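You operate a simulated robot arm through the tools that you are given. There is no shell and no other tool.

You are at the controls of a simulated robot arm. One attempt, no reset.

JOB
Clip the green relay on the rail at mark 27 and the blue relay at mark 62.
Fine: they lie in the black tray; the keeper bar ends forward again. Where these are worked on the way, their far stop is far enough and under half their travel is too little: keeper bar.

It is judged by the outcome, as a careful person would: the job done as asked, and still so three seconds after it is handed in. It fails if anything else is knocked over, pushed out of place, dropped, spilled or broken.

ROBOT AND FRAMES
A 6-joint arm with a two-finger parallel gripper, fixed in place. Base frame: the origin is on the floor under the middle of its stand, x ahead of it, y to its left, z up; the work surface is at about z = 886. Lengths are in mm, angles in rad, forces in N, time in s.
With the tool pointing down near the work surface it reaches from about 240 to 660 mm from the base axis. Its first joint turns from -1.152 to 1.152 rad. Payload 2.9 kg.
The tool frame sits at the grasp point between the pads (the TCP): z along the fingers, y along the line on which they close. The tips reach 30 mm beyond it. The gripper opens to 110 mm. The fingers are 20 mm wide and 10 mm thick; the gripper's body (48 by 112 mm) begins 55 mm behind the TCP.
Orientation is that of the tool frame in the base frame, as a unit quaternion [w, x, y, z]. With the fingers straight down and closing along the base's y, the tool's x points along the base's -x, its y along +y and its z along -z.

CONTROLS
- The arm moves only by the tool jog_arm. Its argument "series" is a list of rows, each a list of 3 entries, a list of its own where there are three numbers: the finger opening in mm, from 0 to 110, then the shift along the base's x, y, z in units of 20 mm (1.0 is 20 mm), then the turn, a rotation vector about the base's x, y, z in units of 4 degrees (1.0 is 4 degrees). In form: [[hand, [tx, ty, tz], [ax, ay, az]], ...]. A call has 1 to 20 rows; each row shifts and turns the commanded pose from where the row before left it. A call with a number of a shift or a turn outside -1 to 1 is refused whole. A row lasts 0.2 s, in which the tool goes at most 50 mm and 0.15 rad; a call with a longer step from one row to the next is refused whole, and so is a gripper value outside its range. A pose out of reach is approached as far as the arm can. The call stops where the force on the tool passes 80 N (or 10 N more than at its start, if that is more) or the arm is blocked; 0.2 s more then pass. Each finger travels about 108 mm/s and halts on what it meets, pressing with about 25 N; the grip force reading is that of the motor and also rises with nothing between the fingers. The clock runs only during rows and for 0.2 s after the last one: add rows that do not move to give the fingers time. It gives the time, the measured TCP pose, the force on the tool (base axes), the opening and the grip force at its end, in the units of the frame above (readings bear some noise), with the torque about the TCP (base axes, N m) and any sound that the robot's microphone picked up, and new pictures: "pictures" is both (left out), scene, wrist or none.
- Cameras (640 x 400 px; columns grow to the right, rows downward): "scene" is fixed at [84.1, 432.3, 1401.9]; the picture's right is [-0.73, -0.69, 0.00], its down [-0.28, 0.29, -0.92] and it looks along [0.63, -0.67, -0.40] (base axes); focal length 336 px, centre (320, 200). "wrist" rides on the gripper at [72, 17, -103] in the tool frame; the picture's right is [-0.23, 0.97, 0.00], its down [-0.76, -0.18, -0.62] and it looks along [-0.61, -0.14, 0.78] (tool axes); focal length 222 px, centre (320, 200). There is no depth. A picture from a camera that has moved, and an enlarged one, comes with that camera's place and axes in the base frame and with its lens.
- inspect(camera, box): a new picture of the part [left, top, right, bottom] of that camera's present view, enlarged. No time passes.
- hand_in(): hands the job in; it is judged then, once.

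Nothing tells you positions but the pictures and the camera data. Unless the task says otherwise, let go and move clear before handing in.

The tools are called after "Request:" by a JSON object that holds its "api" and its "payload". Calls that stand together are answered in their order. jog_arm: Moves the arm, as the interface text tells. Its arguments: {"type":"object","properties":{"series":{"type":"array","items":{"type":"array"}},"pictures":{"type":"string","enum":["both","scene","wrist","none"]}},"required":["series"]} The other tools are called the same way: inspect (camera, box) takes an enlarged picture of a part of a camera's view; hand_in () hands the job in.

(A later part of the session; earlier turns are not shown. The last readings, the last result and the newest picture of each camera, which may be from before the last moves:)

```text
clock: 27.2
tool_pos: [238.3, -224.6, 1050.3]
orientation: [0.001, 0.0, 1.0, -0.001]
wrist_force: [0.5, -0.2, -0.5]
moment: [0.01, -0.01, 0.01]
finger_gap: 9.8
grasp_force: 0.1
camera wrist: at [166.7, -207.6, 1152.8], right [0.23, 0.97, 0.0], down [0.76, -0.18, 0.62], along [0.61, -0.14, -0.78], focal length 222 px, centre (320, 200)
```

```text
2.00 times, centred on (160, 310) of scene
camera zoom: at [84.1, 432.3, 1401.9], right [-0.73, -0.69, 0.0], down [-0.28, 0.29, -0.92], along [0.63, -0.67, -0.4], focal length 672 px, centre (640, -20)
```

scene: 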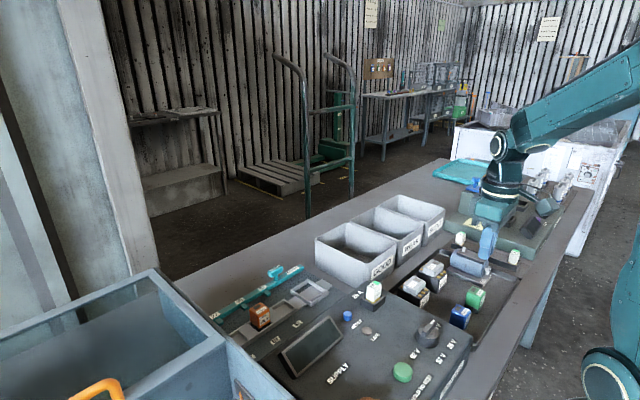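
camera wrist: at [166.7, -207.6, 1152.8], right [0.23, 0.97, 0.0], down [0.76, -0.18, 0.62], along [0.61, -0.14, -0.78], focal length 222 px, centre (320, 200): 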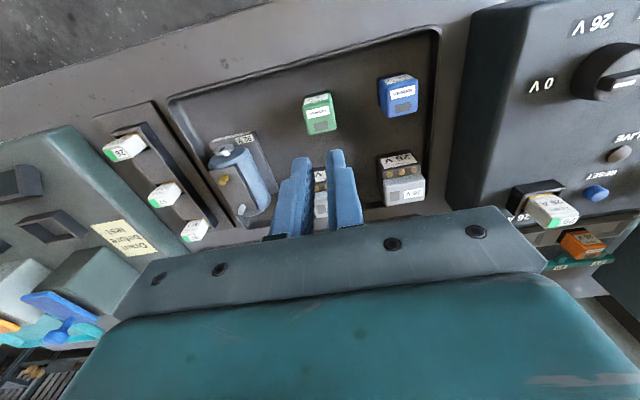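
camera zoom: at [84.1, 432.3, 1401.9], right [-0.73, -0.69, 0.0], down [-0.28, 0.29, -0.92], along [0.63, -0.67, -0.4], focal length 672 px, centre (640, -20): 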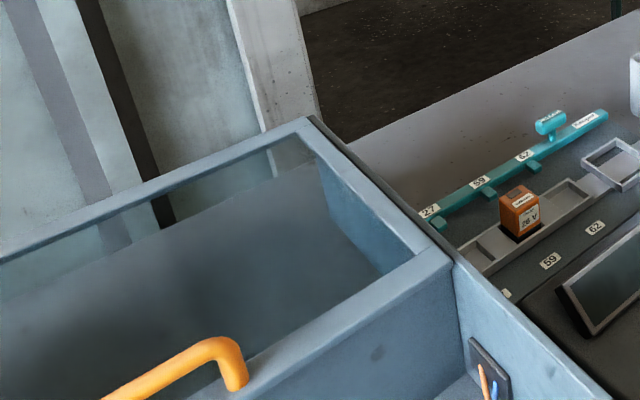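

A wall stands beside mark 27, so closing the fingers along x (yaw 90°) will be the safer approach there. I'll regrip the relays that way, lower, on the straight base. Turning now above the green relay.

Request:
{"api": "jog_arm", "payload": {"series": [[30, [0, 0, 0], [0, 0, 1]], [50, [0, 0, 0], [0, 0, 1]], [60, [0, 0, 0], [0, 0, 1]], [60, [0, 0, 0], [0, 0, 1]], [60, [0, 0, 0], [0, 0, 1]], [60, [0, 0, 0], [0, 0, 1]], [60, [0, 0, 0], [0, 0, 1]], [60, [0, 0, 0], [0, 0, 1]], [60, [0, 0, 0], [0, 0, 1]], [60, [0, 0, 0], [0, 0, 1]], [60, [0, 0, 0], [0, 0, 1]], [60, [0, 0, 0], [0, 0, 1]], [60, [0, 0, 0], [0, 0, 1]], [60, [0, 0, 0], [0, 0, 1]], [60, [0, 0, 0], [0, 0, 1]], [60, [0, 0, 0], [0, 0, 1]], [60, [0, 0, 0], [0, 0, 1]], [60, [0, 0, 0], [0, 0, 1]], [60, [0, 0, 0], [0, 0, 1]], [60, [0, 0, 0], [0, 0, 1]]], "pictures": "none"}}

Request:
{"api": "jog_arm", "payload": {"series": [[60, [0, 0, -0.5], [0, 0, 1]], [60, [0.05, 0, -1], [0, 0, 1]], [60, [0, 0, -1], [0, 0, 0.5]], [60, [0, 0, -1], [0, 0, 0]], [60, [0, 0, 0], [0, 0, 0]]]}}

```text
clock: 31.4
tool_pos: [239.4, -225.3, 1050.4]
orientation: [0.0, -0.643, 0.766, 0.0]
wrist_force: [0.0, 0.0, 0.2]
moment: [0.0, -0.01, 0.02]
finger_gap: 60.1
grasp_force: 0.1
```

```text
clock: 32.6
tool_pos: [239.6, -225.6, 978.9]
orientation: [0.001, 0.708, -0.707, 0.0]
wrist_force: [-0.4, -0.2, -0.2]
moment: [-0.03, -0.01, 0.0]
finger_gap: 60.0
grasp_force: 0.1
camera wrist: at [223.4, -297.3, 1082.5], right [-0.97, 0.23, 0.0], down [0.18, 0.76, 0.62], along [0.14, 0.61, -0.78], focal length 222 px, centre (320, 200)
```

scene: 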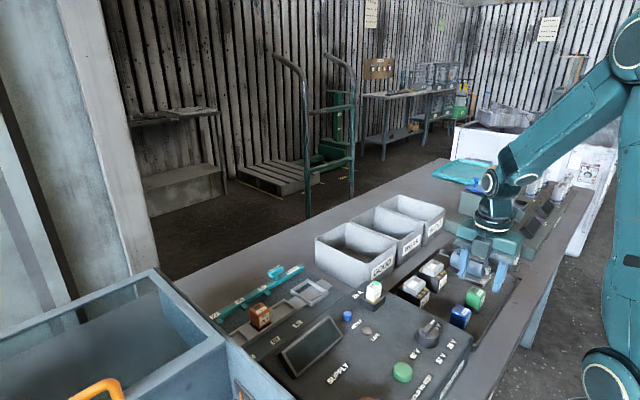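
wrist: 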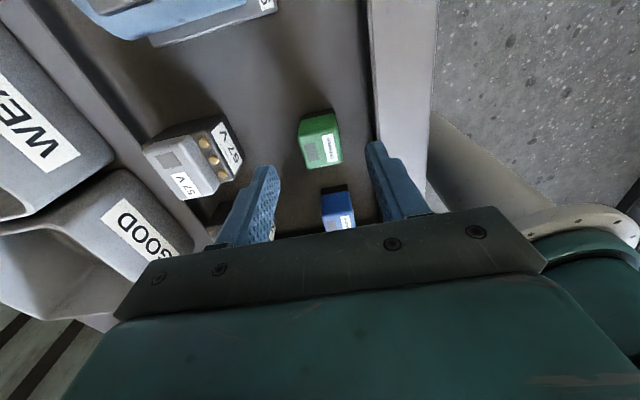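

Request:
{"api": "inspect", "payload": {"camera": "wrist", "box": [240, 95, 410, 220]}}

Request:
{"api": "inspect", "payload": {"camera": "scene", "box": [430, 240, 530, 330]}}

```text
3.20 times, centred on (325, 158) of wrist
camera zoom: at [223.4, -297.3, 1082.5], right [-0.97, 0.23, 0.0], down [0.18, 0.76, 0.62], along [0.14, 0.61, -0.78], focal length 711 px, centre (304, 336)
```

zoom: 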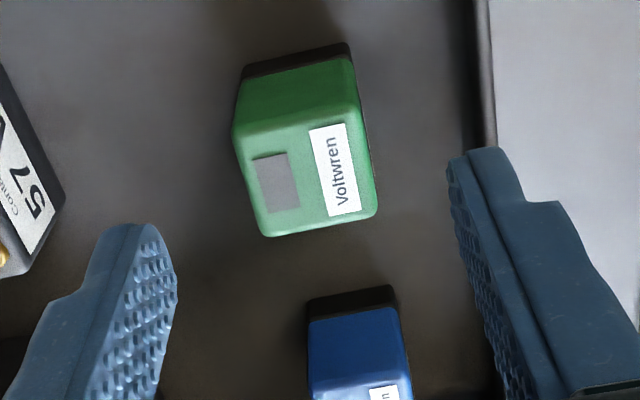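

```text
4.44 times, centred on (480, 285) of scene
camera zoom: at [84.1, 432.3, 1401.9], right [-0.73, -0.69, 0.0], down [-0.28, 0.29, -0.92], along [0.63, -0.67, -0.4], focal length 1494 px, centre (-391, -178)
```

zoom: 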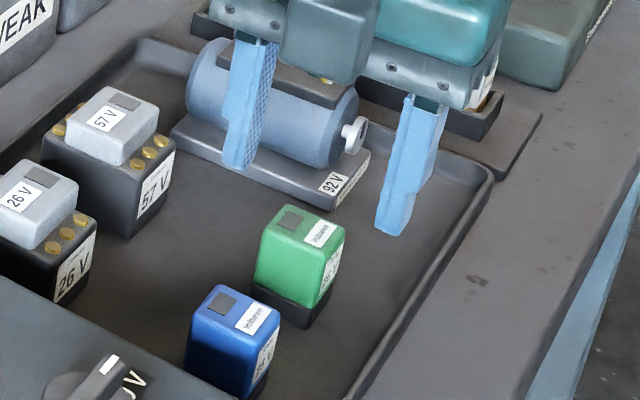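

The green relay is centred at (239.3, -225.8) between the fingers. I'll go down to grip it at base level.

Request:
{"api": "jog_arm", "payload": {"series": [[55, [0, 0, -0.9], [0, 0, 0]], [52, [0, 0, -0.9], [0, 0, 0]], [52, [0, 0, -0.9], [0, 0, 0]], [52, [0, 0, 0], [0, 0, 0]]]}}

```text
clock: 33.6
tool_pos: [240.5, -225.2, 925.9]
orientation: [-0.001, 0.707, -0.707, 0.0]
wrist_force: [-0.5, 0.0, -0.6]
moment: [0.02, 0.01, 0.02]
finger_gap: 52.0
grasp_force: 0.1
camera wrist: at [223.5, -297.4, 1028.0], right [-0.97, 0.23, 0.0], down [0.18, 0.76, 0.62], along [0.14, 0.61, -0.78], focal length 222 px, centre (320, 200)
```

scene: 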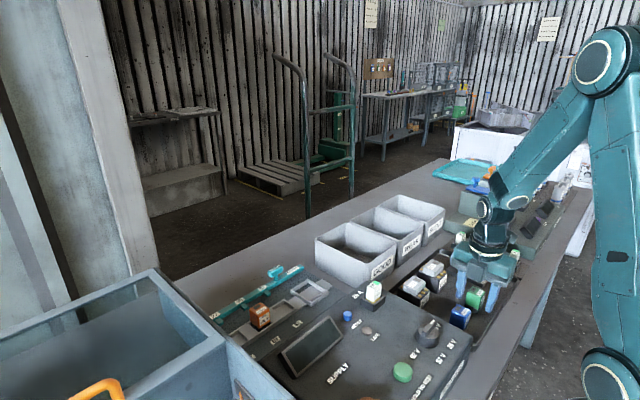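
wrist: 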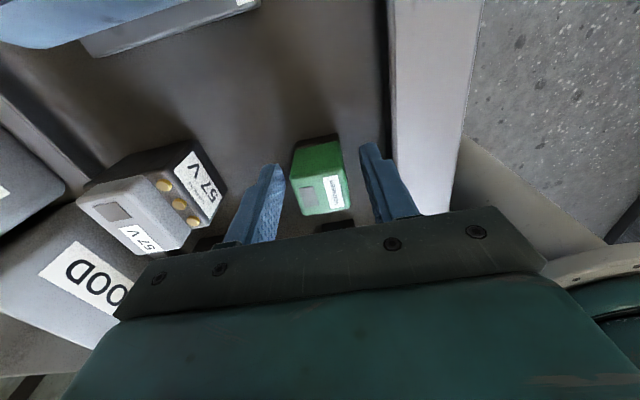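

Request:
{"api": "jog_arm", "payload": {"series": [[30, [0, 0, -0.05], [0, 0, 0]], [10, [0, 0, 0], [0, 0, 0]], [0, [0, 0, 0], [0, 0, 0]], [0, [0, 0, 0], [0, 0, 0]], [0, [0, 0, 0], [0, 0, 0]]], "pictures": "wrist"}}

Request:
{"api": "inspect", "payload": {"camera": "wrist", "box": [240, 110, 410, 225]}}

Request:
{"api": "inspect", "payload": {"camera": "scene", "box": [430, 240, 530, 330]}}

```text
clock: 34.8
tool_pos: [241.4, -224.5, 924.1]
orientation: [0.0, 0.707, -0.707, -0.001]
wrist_force: [-0.7, -0.3, 4.5]
moment: [-0.03, 0.02, 0.0]
finger_gap: 29.4
grasp_force: 24.0
camera wrist: at [223.6, -297.4, 1027.6], right [-0.97, 0.23, 0.0], down [0.18, 0.76, 0.62], along [0.14, 0.61, -0.78], focal length 222 px, centre (320, 200)
```

wrist: 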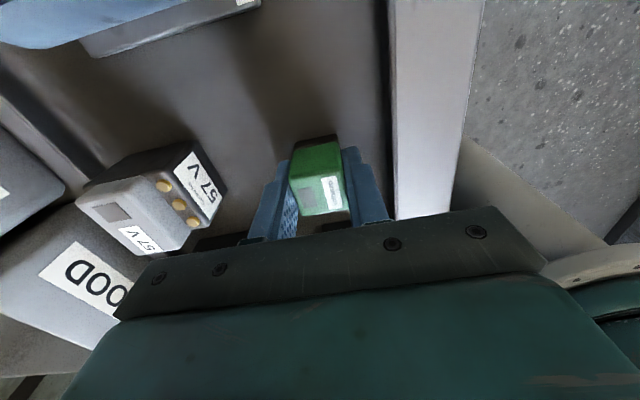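

```text
3.48 times, centred on (325, 168) of wrist
camera zoom: at [223.6, -297.4, 1027.6], right [-0.97, 0.23, 0.0], down [0.18, 0.76, 0.62], along [0.14, 0.61, -0.78], focal length 773 px, centre (303, 313)
```

zoom: 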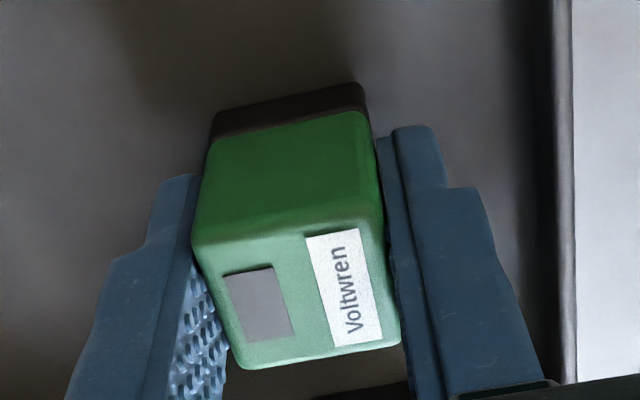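

```text
4.44 times, centred on (480, 285) of scene
camera zoom: at [84.0, 432.3, 1401.9], right [-0.73, -0.69, 0.0], down [-0.28, 0.29, -0.92], along [0.63, -0.67, -0.4], focal length 1494 px, centre (-391, -178)
```

zoom: 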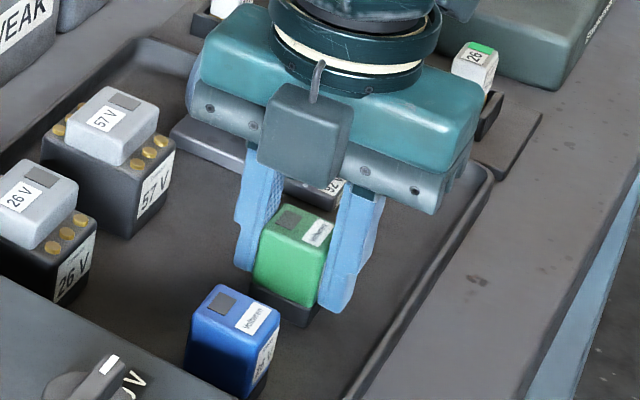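

The fingers hold at 29.4 mm. I'll lift very gently by a few millimetres and check whether it comes along.

Request:
{"api": "jog_arm", "payload": {"series": [[0, [0, 0, 0.1], [0, 0, 0]], [0, [0, 0, 0.1], [0, 0, 0]], [0, [0, 0, 0.1], [0, 0, 0]], [0, [0, 0, 0], [0, 0, 0]]], "pictures": "wrist"}}

Request:
{"api": "inspect", "payload": {"camera": "wrist", "box": [240, 110, 410, 225]}}

Request:
{"api": "inspect", "payload": {"camera": "scene", "box": [430, 240, 530, 330]}}

```text
clock: 35.8
tool_pos: [240.8, -225.9, 929.9]
orientation: [0.0, -0.707, 0.707, 0.0]
wrist_force: [0.4, 0.1, -0.4]
moment: [-0.01, 0.0, 0.02]
finger_gap: 29.3
grasp_force: 24.7
camera wrist: at [223.6, -297.6, 1033.4], right [-0.97, 0.23, 0.0], down [0.18, 0.76, 0.62], along [0.14, 0.61, -0.78], focal length 222 px, centre (320, 200)
```

wrist: 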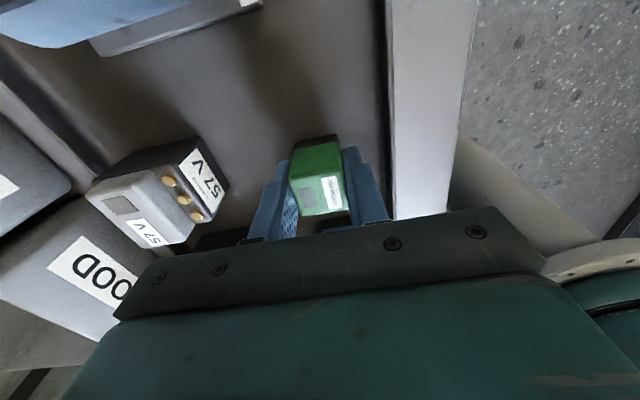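

```text
3.48 times, centred on (325, 168) of wrist
camera zoom: at [223.6, -297.6, 1033.4], right [-0.97, 0.23, 0.0], down [0.18, 0.76, 0.62], along [0.14, 0.61, -0.78], focal length 773 px, centre (303, 313)
```

zoom: 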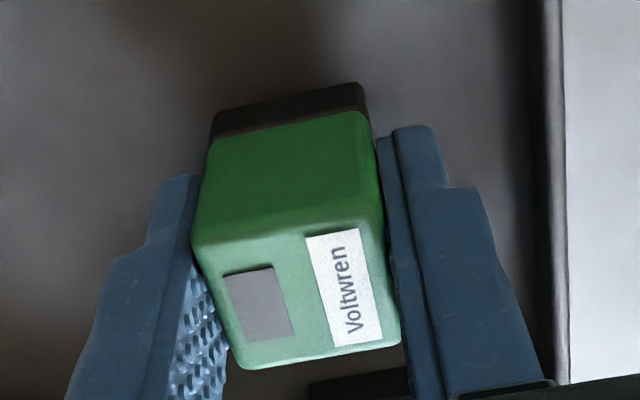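

```text
4.44 times, centred on (480, 285) of scene
camera zoom: at [84.1, 432.3, 1401.9], right [-0.73, -0.69, 0.0], down [-0.28, 0.29, -0.92], along [0.63, -0.67, -0.4], focal length 1494 px, centre (-391, -178)
```

zoom: 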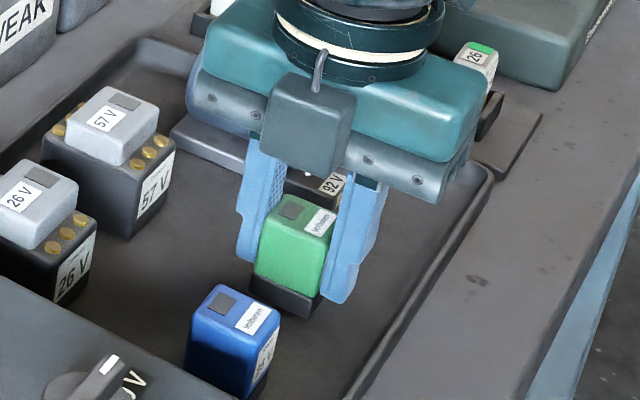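

The green relay is coming up with the fingers. I'll lift it fully and check again.

Request:
{"api": "jog_arm", "payload": {"series": [[0, [0, 0, 0.3], [0, 0, 0]], [0, [0, 0, 0.5], [0, 0, 0]], [0, [0, 0, 0.7], [0, 0, 0]], [0, [0, 0, 0.8], [0, 0, 0]], [0, [0, 0, 0.8], [0, 0, 0]], [0, [0, 0, 0.8], [0, 0, 0]], [0, [0, 0, 0.8], [0, 0, 0]], [0, [0, 0, 0.8], [0, 0, 0]], [0, [0, 0, 0.6], [0, 0, 0]], [0, [0, 0, 0.3], [0, 0, 0]], [0, [0, 0, 0], [0, 0, 0]]]}}

```text
clock: 38.2
tool_pos: [239.8, -224.1, 1057.3]
orientation: [0.0, 0.707, -0.707, 0.0]
wrist_force: [1.1, 0.9, -0.8]
moment: [-0.04, 0.02, -0.01]
finger_gap: 29.2
grasp_force: 25.0
camera wrist: at [223.0, -297.1, 1161.6], right [-0.97, 0.23, 0.0], down [0.18, 0.76, 0.62], along [0.14, 0.61, -0.78], focal length 222 px, centre (320, 200)
```

scene: 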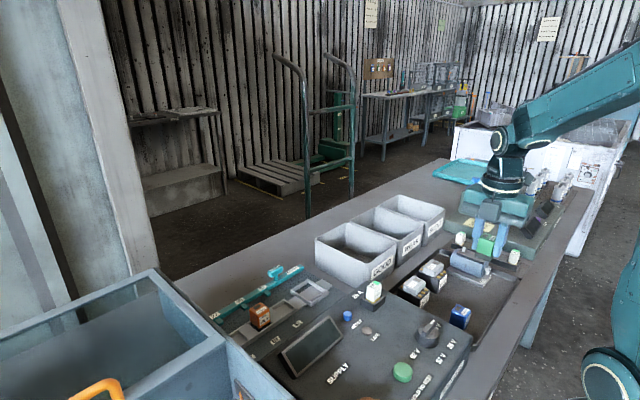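
wrist: 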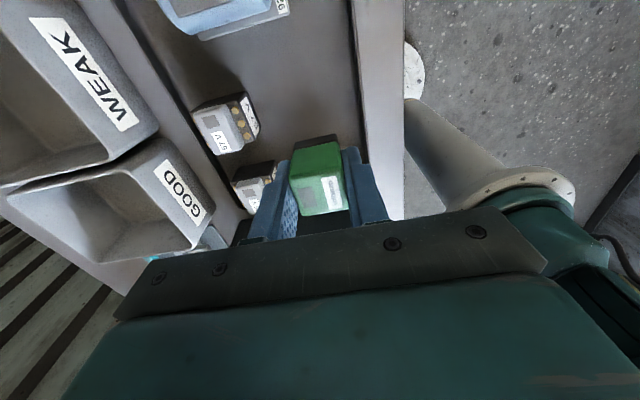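

The relay is held securely. I'll carry it high over to the rail near mark 27.

Request:
{"api": "jog_arm", "payload": {"series": [[0, [0.22, 0.3, 0], [0, 0, 0]], [0, [0.44, 0.6, 0], [0, 0, 0]], [0, [0.72, 0.99, 0], [0, 0, 0]], [0, [0.72, 0.99, 0], [0, 0, 0]], [0, [0.72, 0.99, 0], [0, 0, 0]], [0, [0.72, 0.99, 0], [0, 0, 0]], [0, [0.72, 0.99, 0], [0, 0, 0]], [0, [0.72, 0.99, 0], [0, 0, 0]], [0, [0.72, 0.99, 0], [0, 0, 0]], [0, [0.72, 0.99, 0], [0, 0, 0]], [0, [0.72, 0.99, 0], [0, 0, 0]], [0, [0.72, 0.99, 0], [0, 0, 0]], [0, [0.72, 0.99, 0], [0, 0, 0]], [0, [0.72, 0.99, 0], [0, 0, 0]], [0, [0.72, 0.99, 0], [0, 0, 0]], [0, [0.72, 0.99, 0], [0, 0, 0]], [0, [0.72, 0.99, 0], [0, 0, 0]], [0, [0.72, 0.99, 0], [0, 0, 0]], [0, [0.6, 0.6, 0], [0, 0, 0]], [0, [0.3, 0.3, 0], [0, 0, 0]]]}}

```text
clock: 42.4
tool_pos: [501.2, 128.1, 1057.4]
orientation: [0.001, 0.707, -0.707, 0.0]
wrist_force: [0.3, -0.5, -1.3]
moment: [0.01, 0.0, 0.0]
finger_gap: 29.6
grasp_force: 24.5
camera wrist: at [485.1, 55.9, 1161.3], right [-0.97, 0.23, 0.0], down [0.18, 0.76, 0.62], along [0.14, 0.61, -0.78], focal length 222 px, centre (320, 200)
```

scene: 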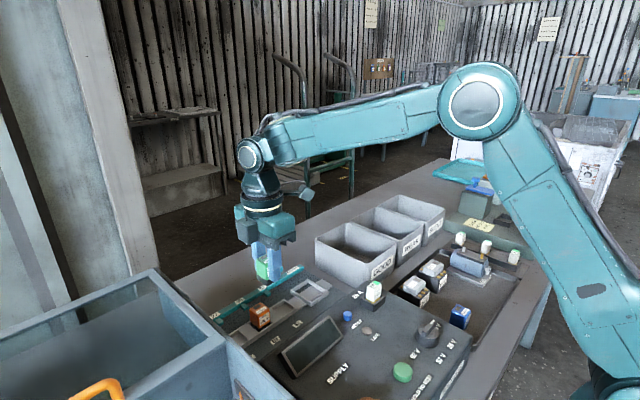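
wrist: 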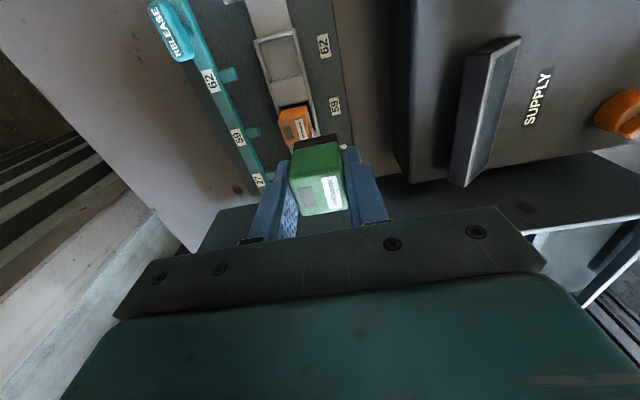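

The relay is still held, and the wall beside 27 looks about z≈1010 tall at y≈250, so yaw 90° was the right choice. I'll zoom on the orange relay to use as a position reference.

Request:
{"api": "inspect", "payload": {"camera": "wrist", "box": [200, 20, 380, 140]}}

Request:
{"api": "inspect", "payload": {"camera": "wrist", "box": [230, 90, 400, 220]}}

Request:
{"api": "inspect", "payload": {"camera": "scene", "box": [200, 200, 340, 350]}}

```text
3.33 times, centred on (290, 80) of wrist
camera zoom: at [485.1, 55.9, 1161.3], right [-0.97, 0.23, 0.0], down [0.18, 0.76, 0.62], along [0.14, 0.61, -0.78], focal length 740 px, centre (420, 600)
```

zoom: 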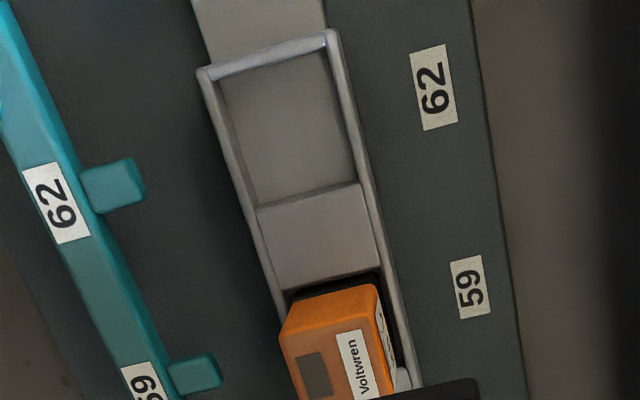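

```text
3.08 times, centred on (315, 155) of wrist
camera zoom: at [485.1, 55.9, 1161.3], right [-0.97, 0.23, 0.0], down [0.18, 0.76, 0.62], along [0.14, 0.61, -0.78], focal length 684 px, centre (335, 338)
```

zoom: 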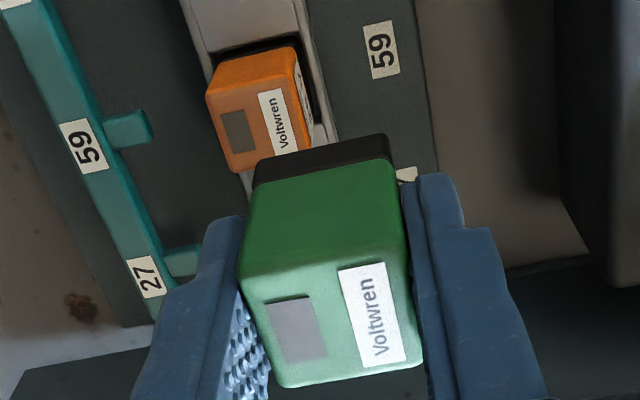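

```text
2.67 times, centred on (270, 275) of scene
camera zoom: at [84.1, 432.3, 1401.9], right [-0.73, -0.69, 0.0], down [-0.28, 0.29, -0.92], along [0.63, -0.67, -0.4], focal length 896 px, centre (453, 0)
```

zoom: 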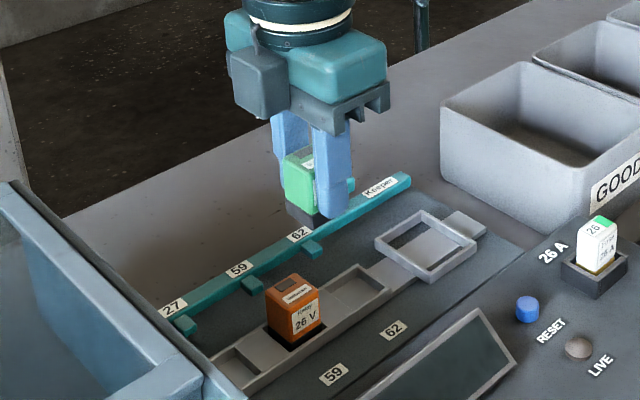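

Green sits in the fingers parallel to orange, about 2 mm towards -y of the TCP. I'll move above mark 27 and go partway down for a relative check.

Request:
{"api": "jog_arm", "payload": {"series": [[0, [0.3, 0.6, 0], [0, 0, 0]], [0, [0.4, 0.9, 0], [0, 0, 0]], [0, [0.4, 0.9, 0], [0, 0, 0]], [0, [0.33, 0.9, 0], [0, 0, 0]], [0, [0, 0, -0.5], [0, 0, 0]], [0, [0, 0, -0.9], [0, 0, 0]], [0, [0, 0, -0.9], [0, 0, 0]], [0, [0, 0, -0.9], [0, 0, 0]], [0, [0, 0, -0.5], [0, 0, 0]], [0, [0, 0, 0], [0, 0, 0]]]}}

Request:
{"api": "inspect", "payload": {"camera": "wrist", "box": [220, 40, 400, 220]}}

Request:
{"api": "inspect", "payload": {"camera": "scene", "box": [190, 220, 310, 350]}}

```text
clock: 44.6
tool_pos: [530.4, 193.5, 984.4]
orientation: [0.0, 0.707, -0.707, 0.0]
wrist_force: [-0.1, -0.8, -0.8]
moment: [-0.01, 0.0, 0.0]
finger_gap: 29.4
grasp_force: 24.7
camera wrist: at [513.1, 121.3, 1087.1], right [-0.97, 0.23, 0.0], down [0.18, 0.76, 0.62], along [0.14, 0.61, -0.78], focal length 222 px, centre (320, 200)
```

scene: 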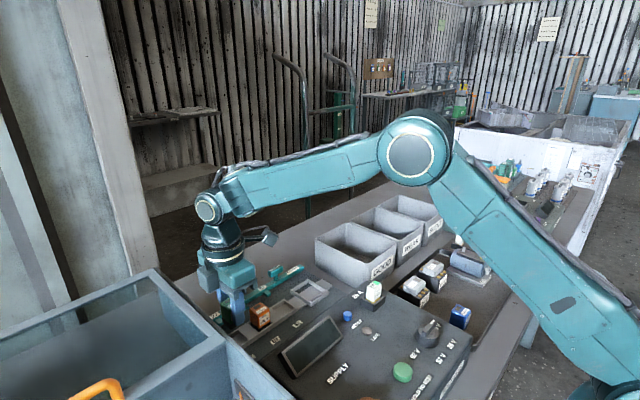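
wrist: 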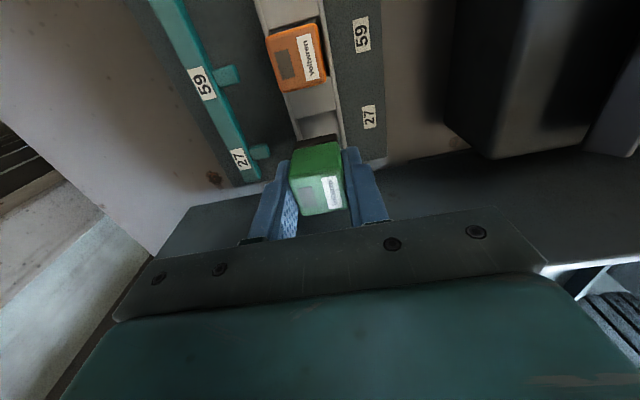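

```text
2.22 times, centred on (310, 130) of wrist
camera zoom: at [513.1, 121.3, 1087.1], right [-0.97, 0.23, 0.0], down [0.18, 0.76, 0.62], along [0.14, 0.61, -0.78], focal length 494 px, centre (342, 356)
```

zoom: 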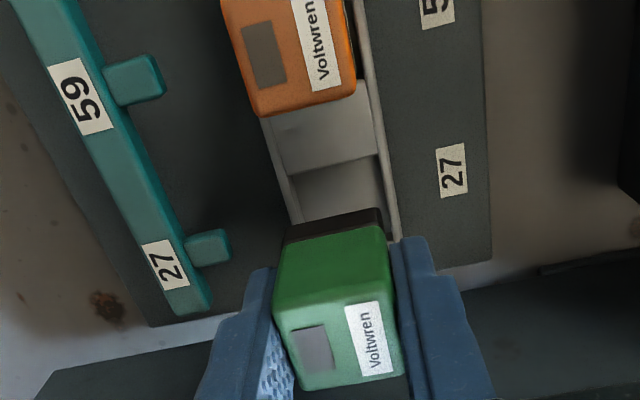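

```text
3.08 times, centred on (250, 285) of scene
camera zoom: at [84.1, 432.3, 1401.9], right [-0.73, -0.69, 0.0], down [-0.28, 0.29, -0.92], along [0.63, -0.67, -0.4], focal length 1034 px, centre (535, -62)
```

zoom: 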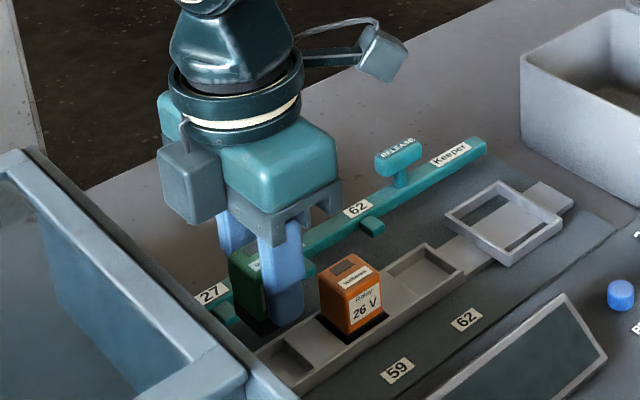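

In the same camera's terms, socket 27's centre is (529.5, 195.4) and the green relay is at (529.6, 191.2). I'll shift +4.2 mm in y and go down to just above the socket.

Request:
{"api": "jog_arm", "payload": {"series": [[0, [0, 0.21, -0.2], [0, 0, 0]], [0, [0, 0, -0.5], [0, 0, 0]], [0, [0, 0, -0.5], [0, 0, 0]], [0, [0, 0, -0.5], [0, 0, 0]], [0, [0, 0, -0.4], [0, 0, 0]], [0, [0, 0, 0], [0, 0, 0]]]}}

Request:
{"api": "inspect", "payload": {"camera": "wrist", "box": [220, 40, 400, 220]}}

Request:
{"api": "inspect", "payload": {"camera": "scene", "box": [200, 260, 290, 340]}}

```text
clock: 46.0
tool_pos: [530.7, 198.5, 941.9]
orientation: [0.0, 0.707, -0.707, -0.001]
wrist_force: [0.2, 0.1, -0.7]
moment: [0.0, -0.02, -0.01]
finger_gap: 29.3
grasp_force: 25.0
camera wrist: at [512.9, 125.7, 1045.1], right [-0.97, 0.23, 0.0], down [0.18, 0.76, 0.62], along [0.14, 0.61, -0.78], focal length 222 px, centre (320, 200)
```

scene: 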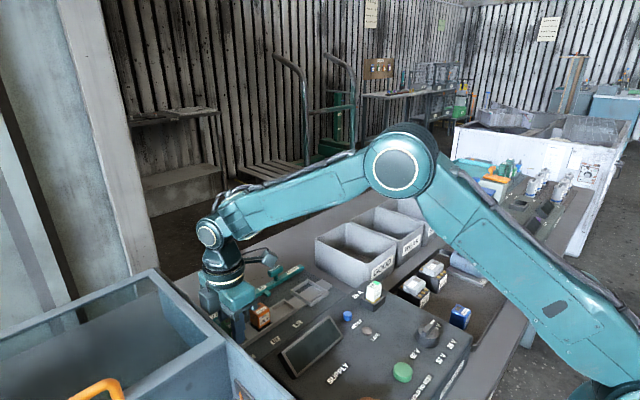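
wrist: 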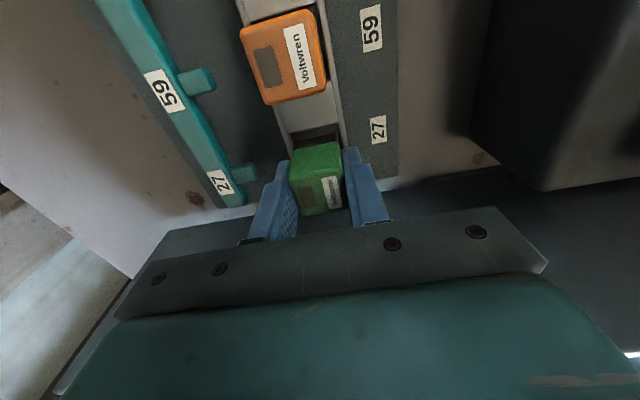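

```text
2.22 times, centred on (310, 130) of wrist
camera zoom: at [512.9, 125.7, 1045.1], right [-0.97, 0.23, 0.0], down [0.18, 0.76, 0.62], along [0.14, 0.61, -0.78], focal length 494 px, centre (342, 356)
```

zoom: 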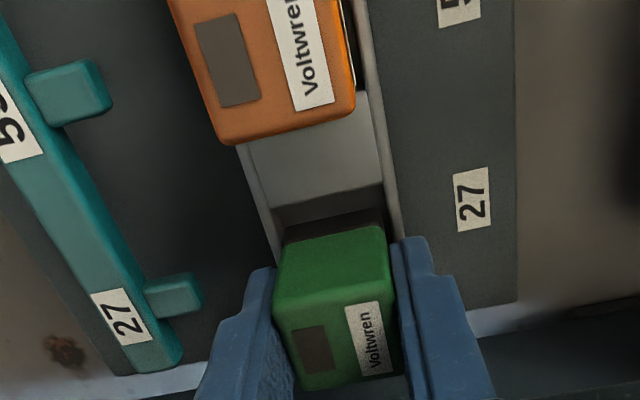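

```text
5.00 times, centred on (245, 300) of scene
camera zoom: at [84.1, 432.3, 1401.9], right [-0.73, -0.69, 0.0], down [-0.28, 0.29, -0.92], along [0.63, -0.67, -0.4], focal length 1680 px, centre (695, -300)
```

zoom: 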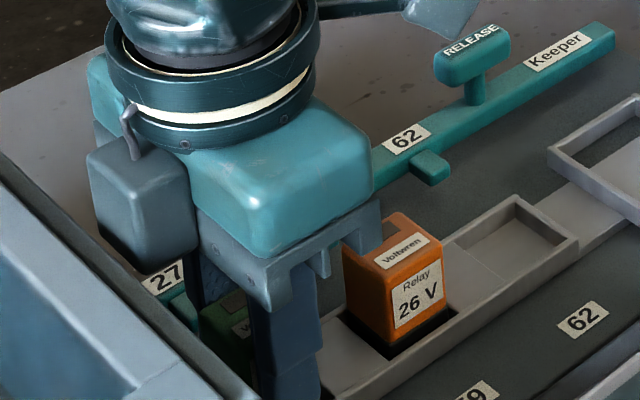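

Request:
{"api": "inspect", "payload": {"camera": "wrist", "box": [270, 110, 370, 220]}}

Request:
{"api": "inspect", "payload": {"camera": "scene", "box": [215, 290, 275, 340]}}

```text
3.64 times, centred on (320, 165) of wrist
camera zoom: at [512.9, 125.7, 1045.1], right [-0.97, 0.23, 0.0], down [0.18, 0.76, 0.62], along [0.14, 0.61, -0.78], focal length 808 px, centre (320, 327)
```

zoom: 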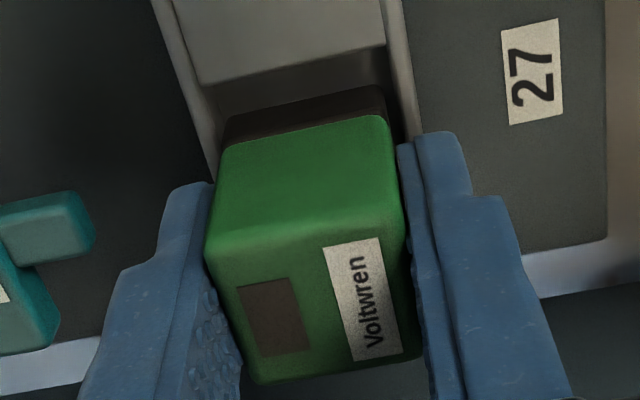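

```text
8.00 times, centred on (245, 315) of scene
camera zoom: at [84.1, 432.3, 1401.9], right [-0.73, -0.69, 0.0], down [-0.28, 0.29, -0.92], along [0.63, -0.67, -0.4], focal length 2689 px, centre (920, -720)
```

zoom: 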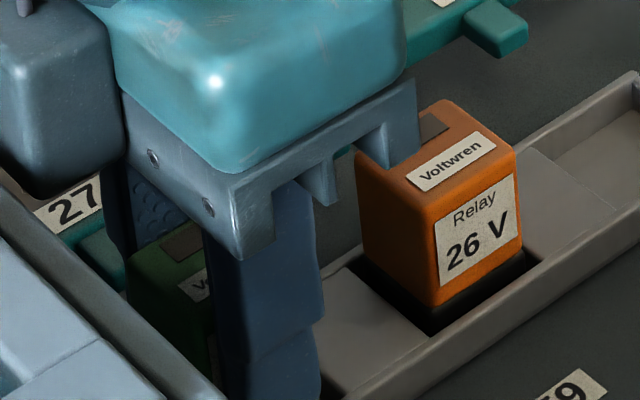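

Alignment is good to within about 0.5 mm. I'll lower slowly into socket 27 and watch the forces.

Request:
{"api": "jog_arm", "payload": {"series": [[0, [0.01, -0.03, -0.1], [0, 0, 0]], [0, [0, 0, -0.1], [0, 0, 0]], [0, [0, 0, -0.1], [0, 0, 0]], [0, [0, 0, 0], [0, 0, 0]]], "pictures": "wrist"}}

Request:
{"api": "inspect", "payload": {"camera": "wrist", "box": [270, 110, 370, 220]}}

```text
clock: 47.0
tool_pos: [530.9, 197.7, 937.6]
orientation: [0.001, -0.707, 0.707, 0.0]
wrist_force: [0.5, -1.1, 19.3]
moment: [0.28, 0.1, 0.02]
finger_gap: 29.7
grasp_force: 25.4
camera wrist: at [513.6, 124.9, 1040.7], right [-0.97, 0.23, 0.0], down [0.18, 0.76, 0.62], along [0.15, 0.61, -0.78], focal length 222 px, centre (320, 200)
```

wrist: 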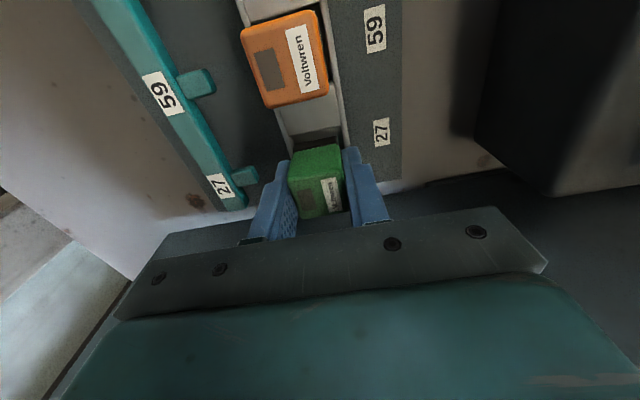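

```text
3.64 times, centred on (320, 165) of wrist
camera zoom: at [513.6, 124.9, 1040.7], right [-0.97, 0.23, 0.0], down [0.18, 0.76, 0.62], along [0.15, 0.61, -0.78], focal length 808 px, centre (320, 327)
```

zoom: 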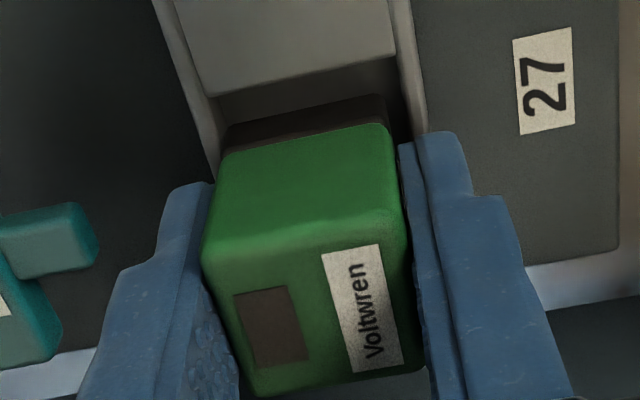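

There is contact (19 N) at the +y side, so the relay's base is catching the +y wall. I'll raise slightly and shift about 2 mm in -y.

Request:
{"api": "jog_arm", "payload": {"series": [[0, [0, 0, 0.2], [0, 0, 0]], [0, [0, -0.1, 0.05], [0, 0, 0]], [0, [0, 0, 0], [0, 0, 0]]], "pictures": "wrist"}}

Request:
{"api": "inspect", "payload": {"camera": "wrist", "box": [270, 110, 370, 220]}}

```text
clock: 47.8
tool_pos: [530.7, 194.8, 941.2]
orientation: [0.0, 0.708, -0.707, -0.001]
wrist_force: [-0.3, 0.8, -1.1]
moment: [0.02, -0.02, -0.01]
finger_gap: 29.5
grasp_force: 25.0
camera wrist: at [513.2, 122.8, 1044.0], right [-0.97, 0.23, 0.0], down [0.18, 0.76, 0.62], along [0.14, 0.61, -0.78], focal length 222 px, centre (320, 200)
```

wrist: 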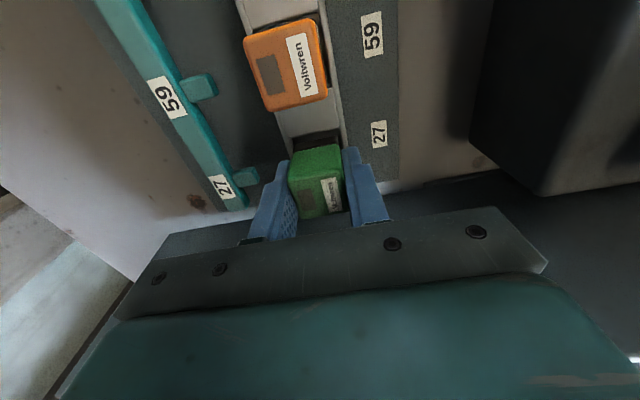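

```text
3.64 times, centred on (320, 165) of wrist
camera zoom: at [513.2, 122.8, 1044.0], right [-0.97, 0.23, 0.0], down [0.18, 0.76, 0.62], along [0.14, 0.61, -0.78], focal length 808 px, centre (320, 327)
```

zoom: 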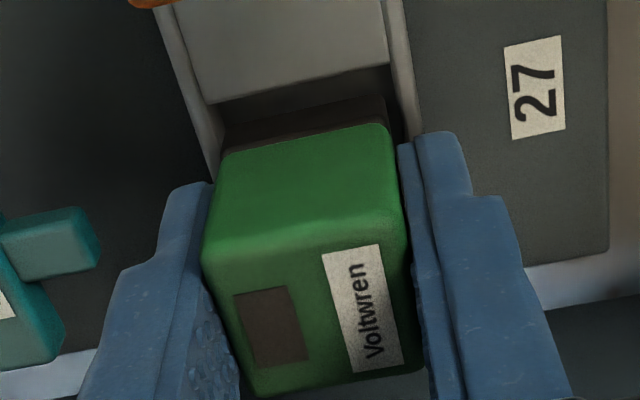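

The relay is now about centred over the recess in y. I'll go down again slowly.

Request:
{"api": "jog_arm", "payload": {"series": [[0, [0, -0.02, -0.1], [0, 0, 0]], [0, [0, 0, -0.1], [0, 0, 0]], [0, [0, 0, 0], [0, 0, 0]]], "pictures": "none"}}

```text
clock: 48.6
tool_pos: [530.2, 194.3, 937.1]
orientation: [0.0, 0.708, -0.707, 0.0]
wrist_force: [0.7, 0.3, -0.7]
moment: [0.0, -0.02, 0.0]
finger_gap: 29.5
grasp_force: 25.3
```

Request:
{"api": "jog_arm", "payload": {"series": [[0, [0, 0, -0.075], [0, 0, 0]], [0, [0, 0, -0.075], [0, 0, 0]], [0, [0, 0, 0], [0, 0, 0]]], "pictures": "wrist"}}

Request:
{"api": "inspect", "payload": {"camera": "wrist", "box": [270, 110, 370, 220]}}

```text
clock: 49.4
tool_pos: [531.6, 194.3, 934.1]
orientation: [0.0, -0.707, 0.707, 0.0]
wrist_force: [-0.1, 0.0, -1.0]
moment: [0.02, -0.02, -0.02]
finger_gap: 29.4
grasp_force: 25.0
camera wrist: at [513.6, 122.7, 1037.4], right [-0.97, 0.23, 0.0], down [0.18, 0.76, 0.62], along [0.14, 0.61, -0.78], focal length 222 px, centre (320, 200)
```

wrist: 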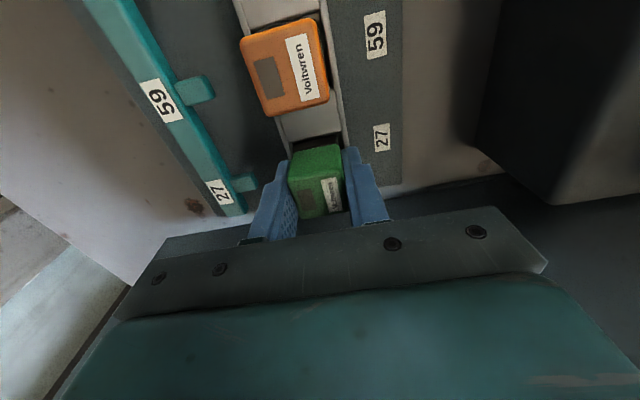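

```text
3.64 times, centred on (320, 165) of wrist
camera zoom: at [513.6, 122.7, 1037.4], right [-0.97, 0.23, 0.0], down [0.18, 0.76, 0.62], along [0.14, 0.61, -0.78], focal length 808 px, centre (320, 327)
```

zoom: 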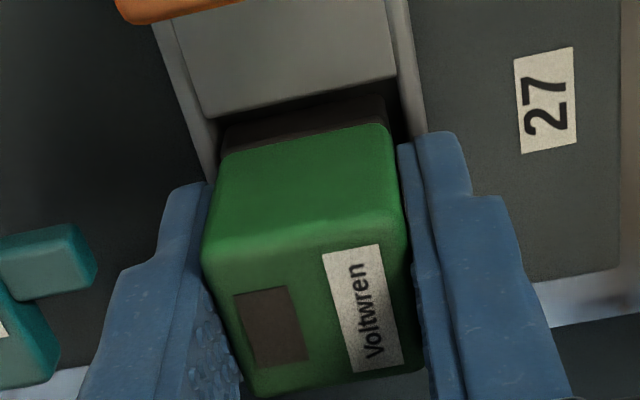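

Request:
{"api": "jog_arm", "payload": {"series": [[0, [0, 0, -0.06], [0, 0, 0]], [0, [0, 0, -0.06], [0, 0, 0]], [0, [0, 0, 0], [0, 0, 0]]], "pictures": "wrist"}}

Request:
{"api": "inspect", "payload": {"camera": "wrist", "box": [270, 110, 370, 220]}}

```text
clock: 50.2
tool_pos: [529.0, 194.1, 932.5]
orientation: [0.0, 0.707, -0.707, 0.0]
wrist_force: [-0.6, -0.1, 0.0]
moment: [0.01, -0.03, 0.01]
finger_gap: 29.6
grasp_force: 25.5
camera wrist: at [513.7, 122.3, 1035.2], right [-0.97, 0.23, 0.0], down [0.18, 0.76, 0.62], along [0.14, 0.61, -0.78], focal length 222 px, centre (320, 200)
```

wrist: 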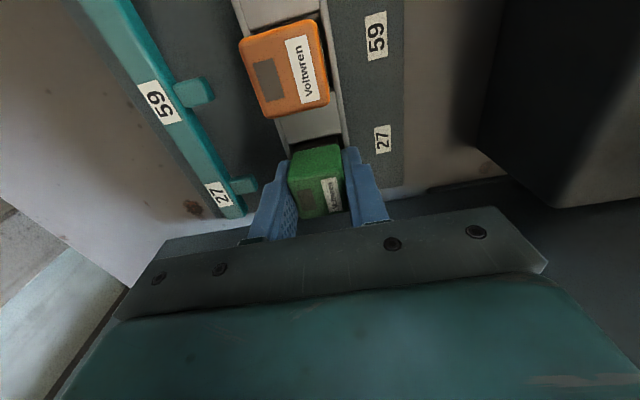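

```text
3.64 times, centred on (320, 165) of wrist
camera zoom: at [513.7, 122.3, 1035.2], right [-0.97, 0.23, 0.0], down [0.18, 0.76, 0.62], along [0.14, 0.61, -0.78], focal length 808 px, centre (320, 327)
```

zoom: 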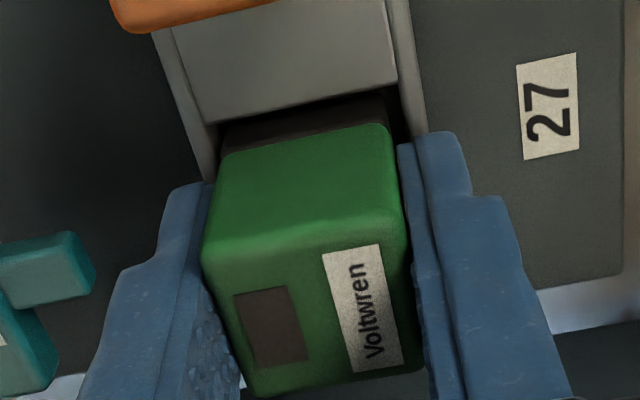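

Request:
{"api": "jog_arm", "payload": {"series": [[0, [0, 0, -0.06], [0, 0, 0]], [0, [0, 0, -0.04], [0, 0, 0]], [0, [0, 0, 0], [0, 0, 0]]], "pictures": "wrist"}}

Request:
{"api": "inspect", "payload": {"camera": "wrist", "box": [270, 110, 370, 220]}}

```text
clock: 51.0
tool_pos: [531.2, 194.6, 931.9]
orientation: [0.0, -0.707, 0.707, -0.001]
wrist_force: [-7.1, -3.6, 23.0]
moment: [-0.2, 0.64, 0.18]
finger_gap: 29.3
grasp_force: 24.9
camera wrist: at [513.5, 122.2, 1035.0], right [-0.97, 0.23, 0.0], down [0.18, 0.76, 0.62], along [0.14, 0.61, -0.78], focal length 222 px, centre (320, 200)
```

wrist: 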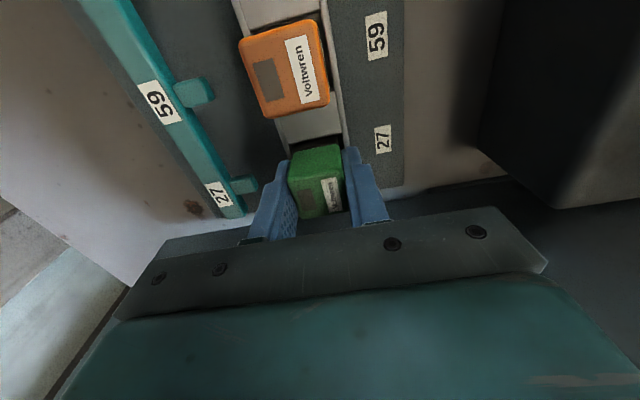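

```text
3.64 times, centred on (320, 165) of wrist
camera zoom: at [513.5, 122.2, 1035.0], right [-0.97, 0.23, 0.0], down [0.18, 0.76, 0.62], along [0.14, 0.61, -0.78], focal length 808 px, centre (320, 327)
```

zoom: 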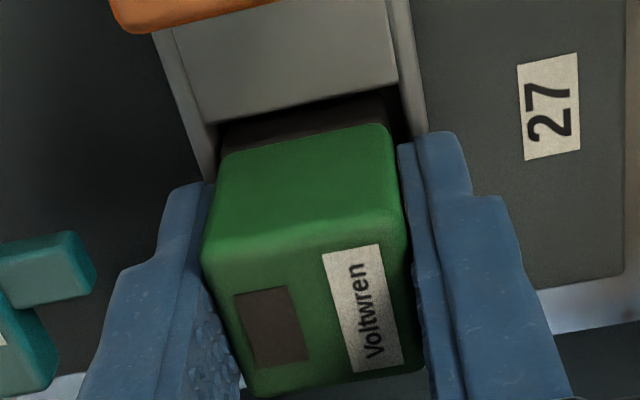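

The fingertips have met the rail frame with the relay most of the way in. I'll ease up a touch, open the fingers, then raise to look at how it sits.

Request:
{"api": "jog_arm", "payload": {"series": [[0, [0, 0, 0.09], [0, 0, 0]], [0, [0, 0, 0], [0, 0, 0]], [36, [0, 0, 0], [0, 0, 0]], [42, [0, 0, 0], [0, 0, 0]], [42, [0, 0, 0.2], [0, 0, 0]], [42, [0, 0, 0.6], [0, 0, 0]], [42, [0, 0, 1], [0, 0, 0]], [42, [0, 0, 1], [0, 0, 0]], [42, [0, 0, 0], [0, 0, 0]]]}}

Request:
{"api": "inspect", "payload": {"camera": "wrist", "box": [220, 60, 400, 220]}}

Request:
{"api": "inspect", "payload": {"camera": "scene", "box": [200, 260, 290, 340]}}

```text
clock: 53.0
tool_pos: [530.7, 195.3, 987.8]
orientation: [0.0, 0.707, -0.707, 0.0]
wrist_force: [0.2, 0.7, 0.4]
moment: [0.0, -0.02, 0.01]
finger_gap: 41.8
grasp_force: 0.0
camera wrist: at [513.7, 122.6, 1091.5], right [-0.97, 0.23, 0.0], down [0.18, 0.76, 0.62], along [0.14, 0.61, -0.78], focal length 222 px, centre (320, 200)
```

scene: 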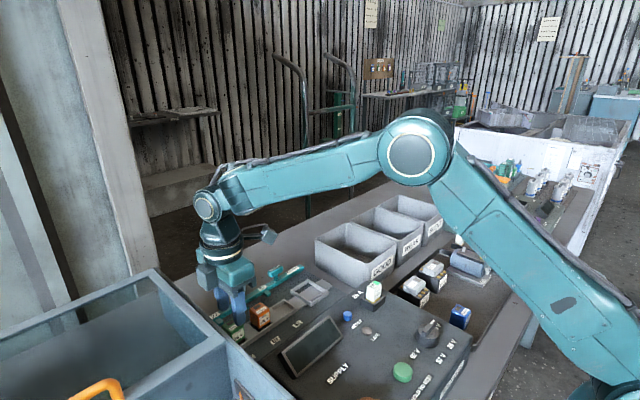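
wrist: 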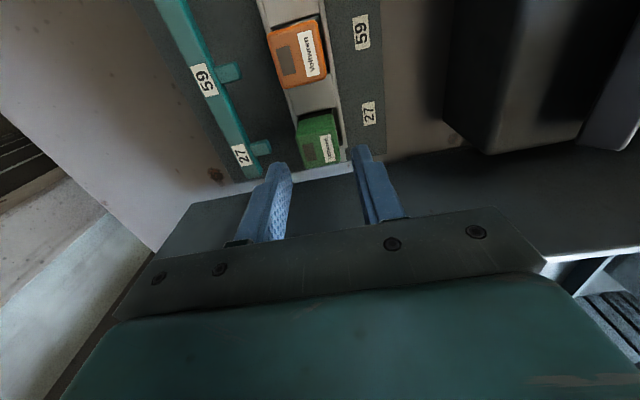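

```text
2.50 times, centred on (310, 140) of wrist
camera zoom: at [513.7, 122.6, 1091.5], right [-0.97, 0.23, 0.0], down [0.18, 0.76, 0.62], along [0.14, 0.61, -0.78], focal length 555 px, centre (345, 350)
```

zoom: 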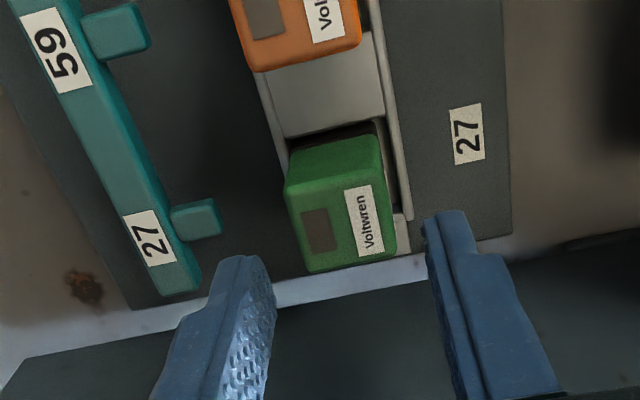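

```text
5.00 times, centred on (245, 300) of scene
camera zoom: at [84.1, 432.3, 1401.9], right [-0.73, -0.69, 0.0], down [-0.28, 0.29, -0.92], along [0.63, -0.67, -0.4], focal length 1680 px, centre (695, -300)
```

zoom: 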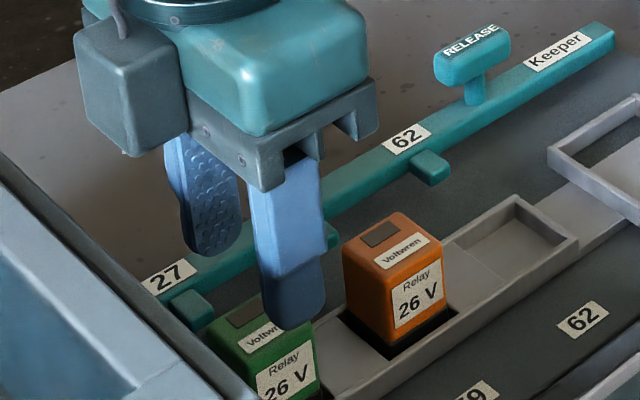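

Green sits in socket 27. I'll close the fingers and press straight down on its top to clip it fully.

Request:
{"api": "jog_arm", "payload": {"series": [[10, [0.02, -0.03, 0], [0, 0, 0]], [0, [0, 0, 0], [0, 0, 0]], [0, [0, 0, -0.3], [0, 0, 0]], [0, [0, 0, -0.3], [0, 0, 0]], [0, [0, 0, 0], [0, 0, 0]]], "pictures": "wrist"}}

Request:
{"api": "inspect", "payload": {"camera": "wrist", "box": [240, 100, 400, 220]}}

```text
clock: 54.2
tool_pos: [530.8, 194.5, 976.9]
orientation: [0.0, -0.707, 0.708, 0.0]
wrist_force: [0.2, -0.3, 0.0]
moment: [-0.02, 0.0, 0.01]
finger_gap: 0.0
grasp_force: 24.9
camera wrist: at [514.5, 121.8, 1078.9], right [-0.97, 0.23, 0.0], down [0.18, 0.76, 0.62], along [0.14, 0.61, -0.78], focal length 222 px, centre (320, 200)
```

wrist: 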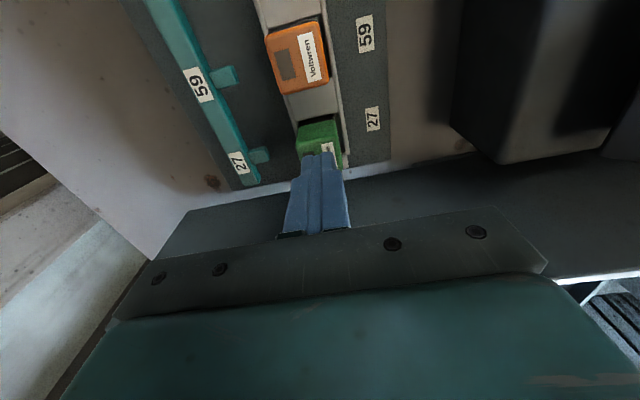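

```text
3.33 times, centred on (320, 160) of wrist
camera zoom: at [514.5, 121.8, 1078.9], right [-0.97, 0.23, 0.0], down [0.18, 0.76, 0.62], along [0.14, 0.61, -0.78], focal length 740 px, centre (320, 333)
```

zoom: 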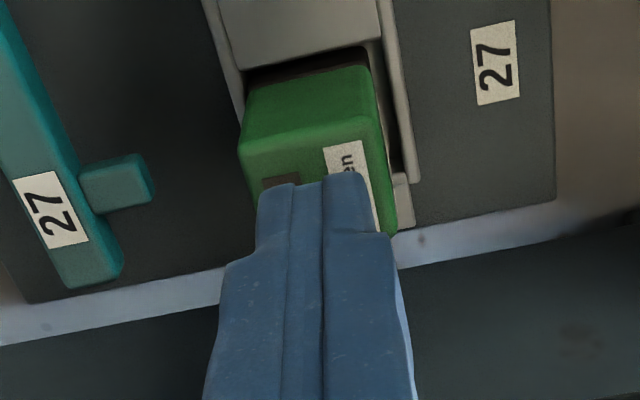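

Request:
{"api": "jog_arm", "payload": {"series": [[0, [0, 0, -0.1], [0, 0, 0]], [0, [0, 0, -0.1], [0, 0, 0]], [0, [0, 0, 0], [0, 0, 0]]], "pictures": "none"}}

```text
clock: 55.0
tool_pos: [531.5, 196.0, 971.7]
orientation: [0.0, -0.707, 0.707, 0.0]
wrist_force: [0.8, -0.7, -0.9]
moment: [0.01, -0.01, 0.02]
finger_gap: 0.4
grasp_force: 24.5
```

Request:
{"api": "jog_arm", "payload": {"series": [[0, [0, 0, -0.08], [0, 0, 0]], [0, [0, 0, -0.08], [0, 0, 0]], [0, [0, 0, 0], [0, 0, 0]]], "pictures": "none"}}

```text
clock: 55.8
tool_pos: [530.8, 193.7, 969.3]
orientation: [0.0, -0.707, 0.707, 0.0]
wrist_force: [0.1, 0.6, 0.1]
moment: [0.03, 0.03, -0.04]
finger_gap: 0.1
grasp_force: 25.2
```

Request:
{"api": "jog_arm", "payload": {"series": [[0, [0, 0, -0.08], [0, 0, 0]], [0, [0, 0, -0.08], [0, 0, 0]], [0, [0, 0, 0], [0, 0, 0]]], "pictures": "none"}}

```text
clock: 56.6
tool_pos: [530.8, 193.6, 966.7]
orientation: [-0.002, 0.707, -0.707, 0.0]
wrist_force: [-4.9, -1.5, 22.7]
moment: [-0.05, 0.16, 0.02]
finger_gap: 0.0
grasp_force: 25.1
```

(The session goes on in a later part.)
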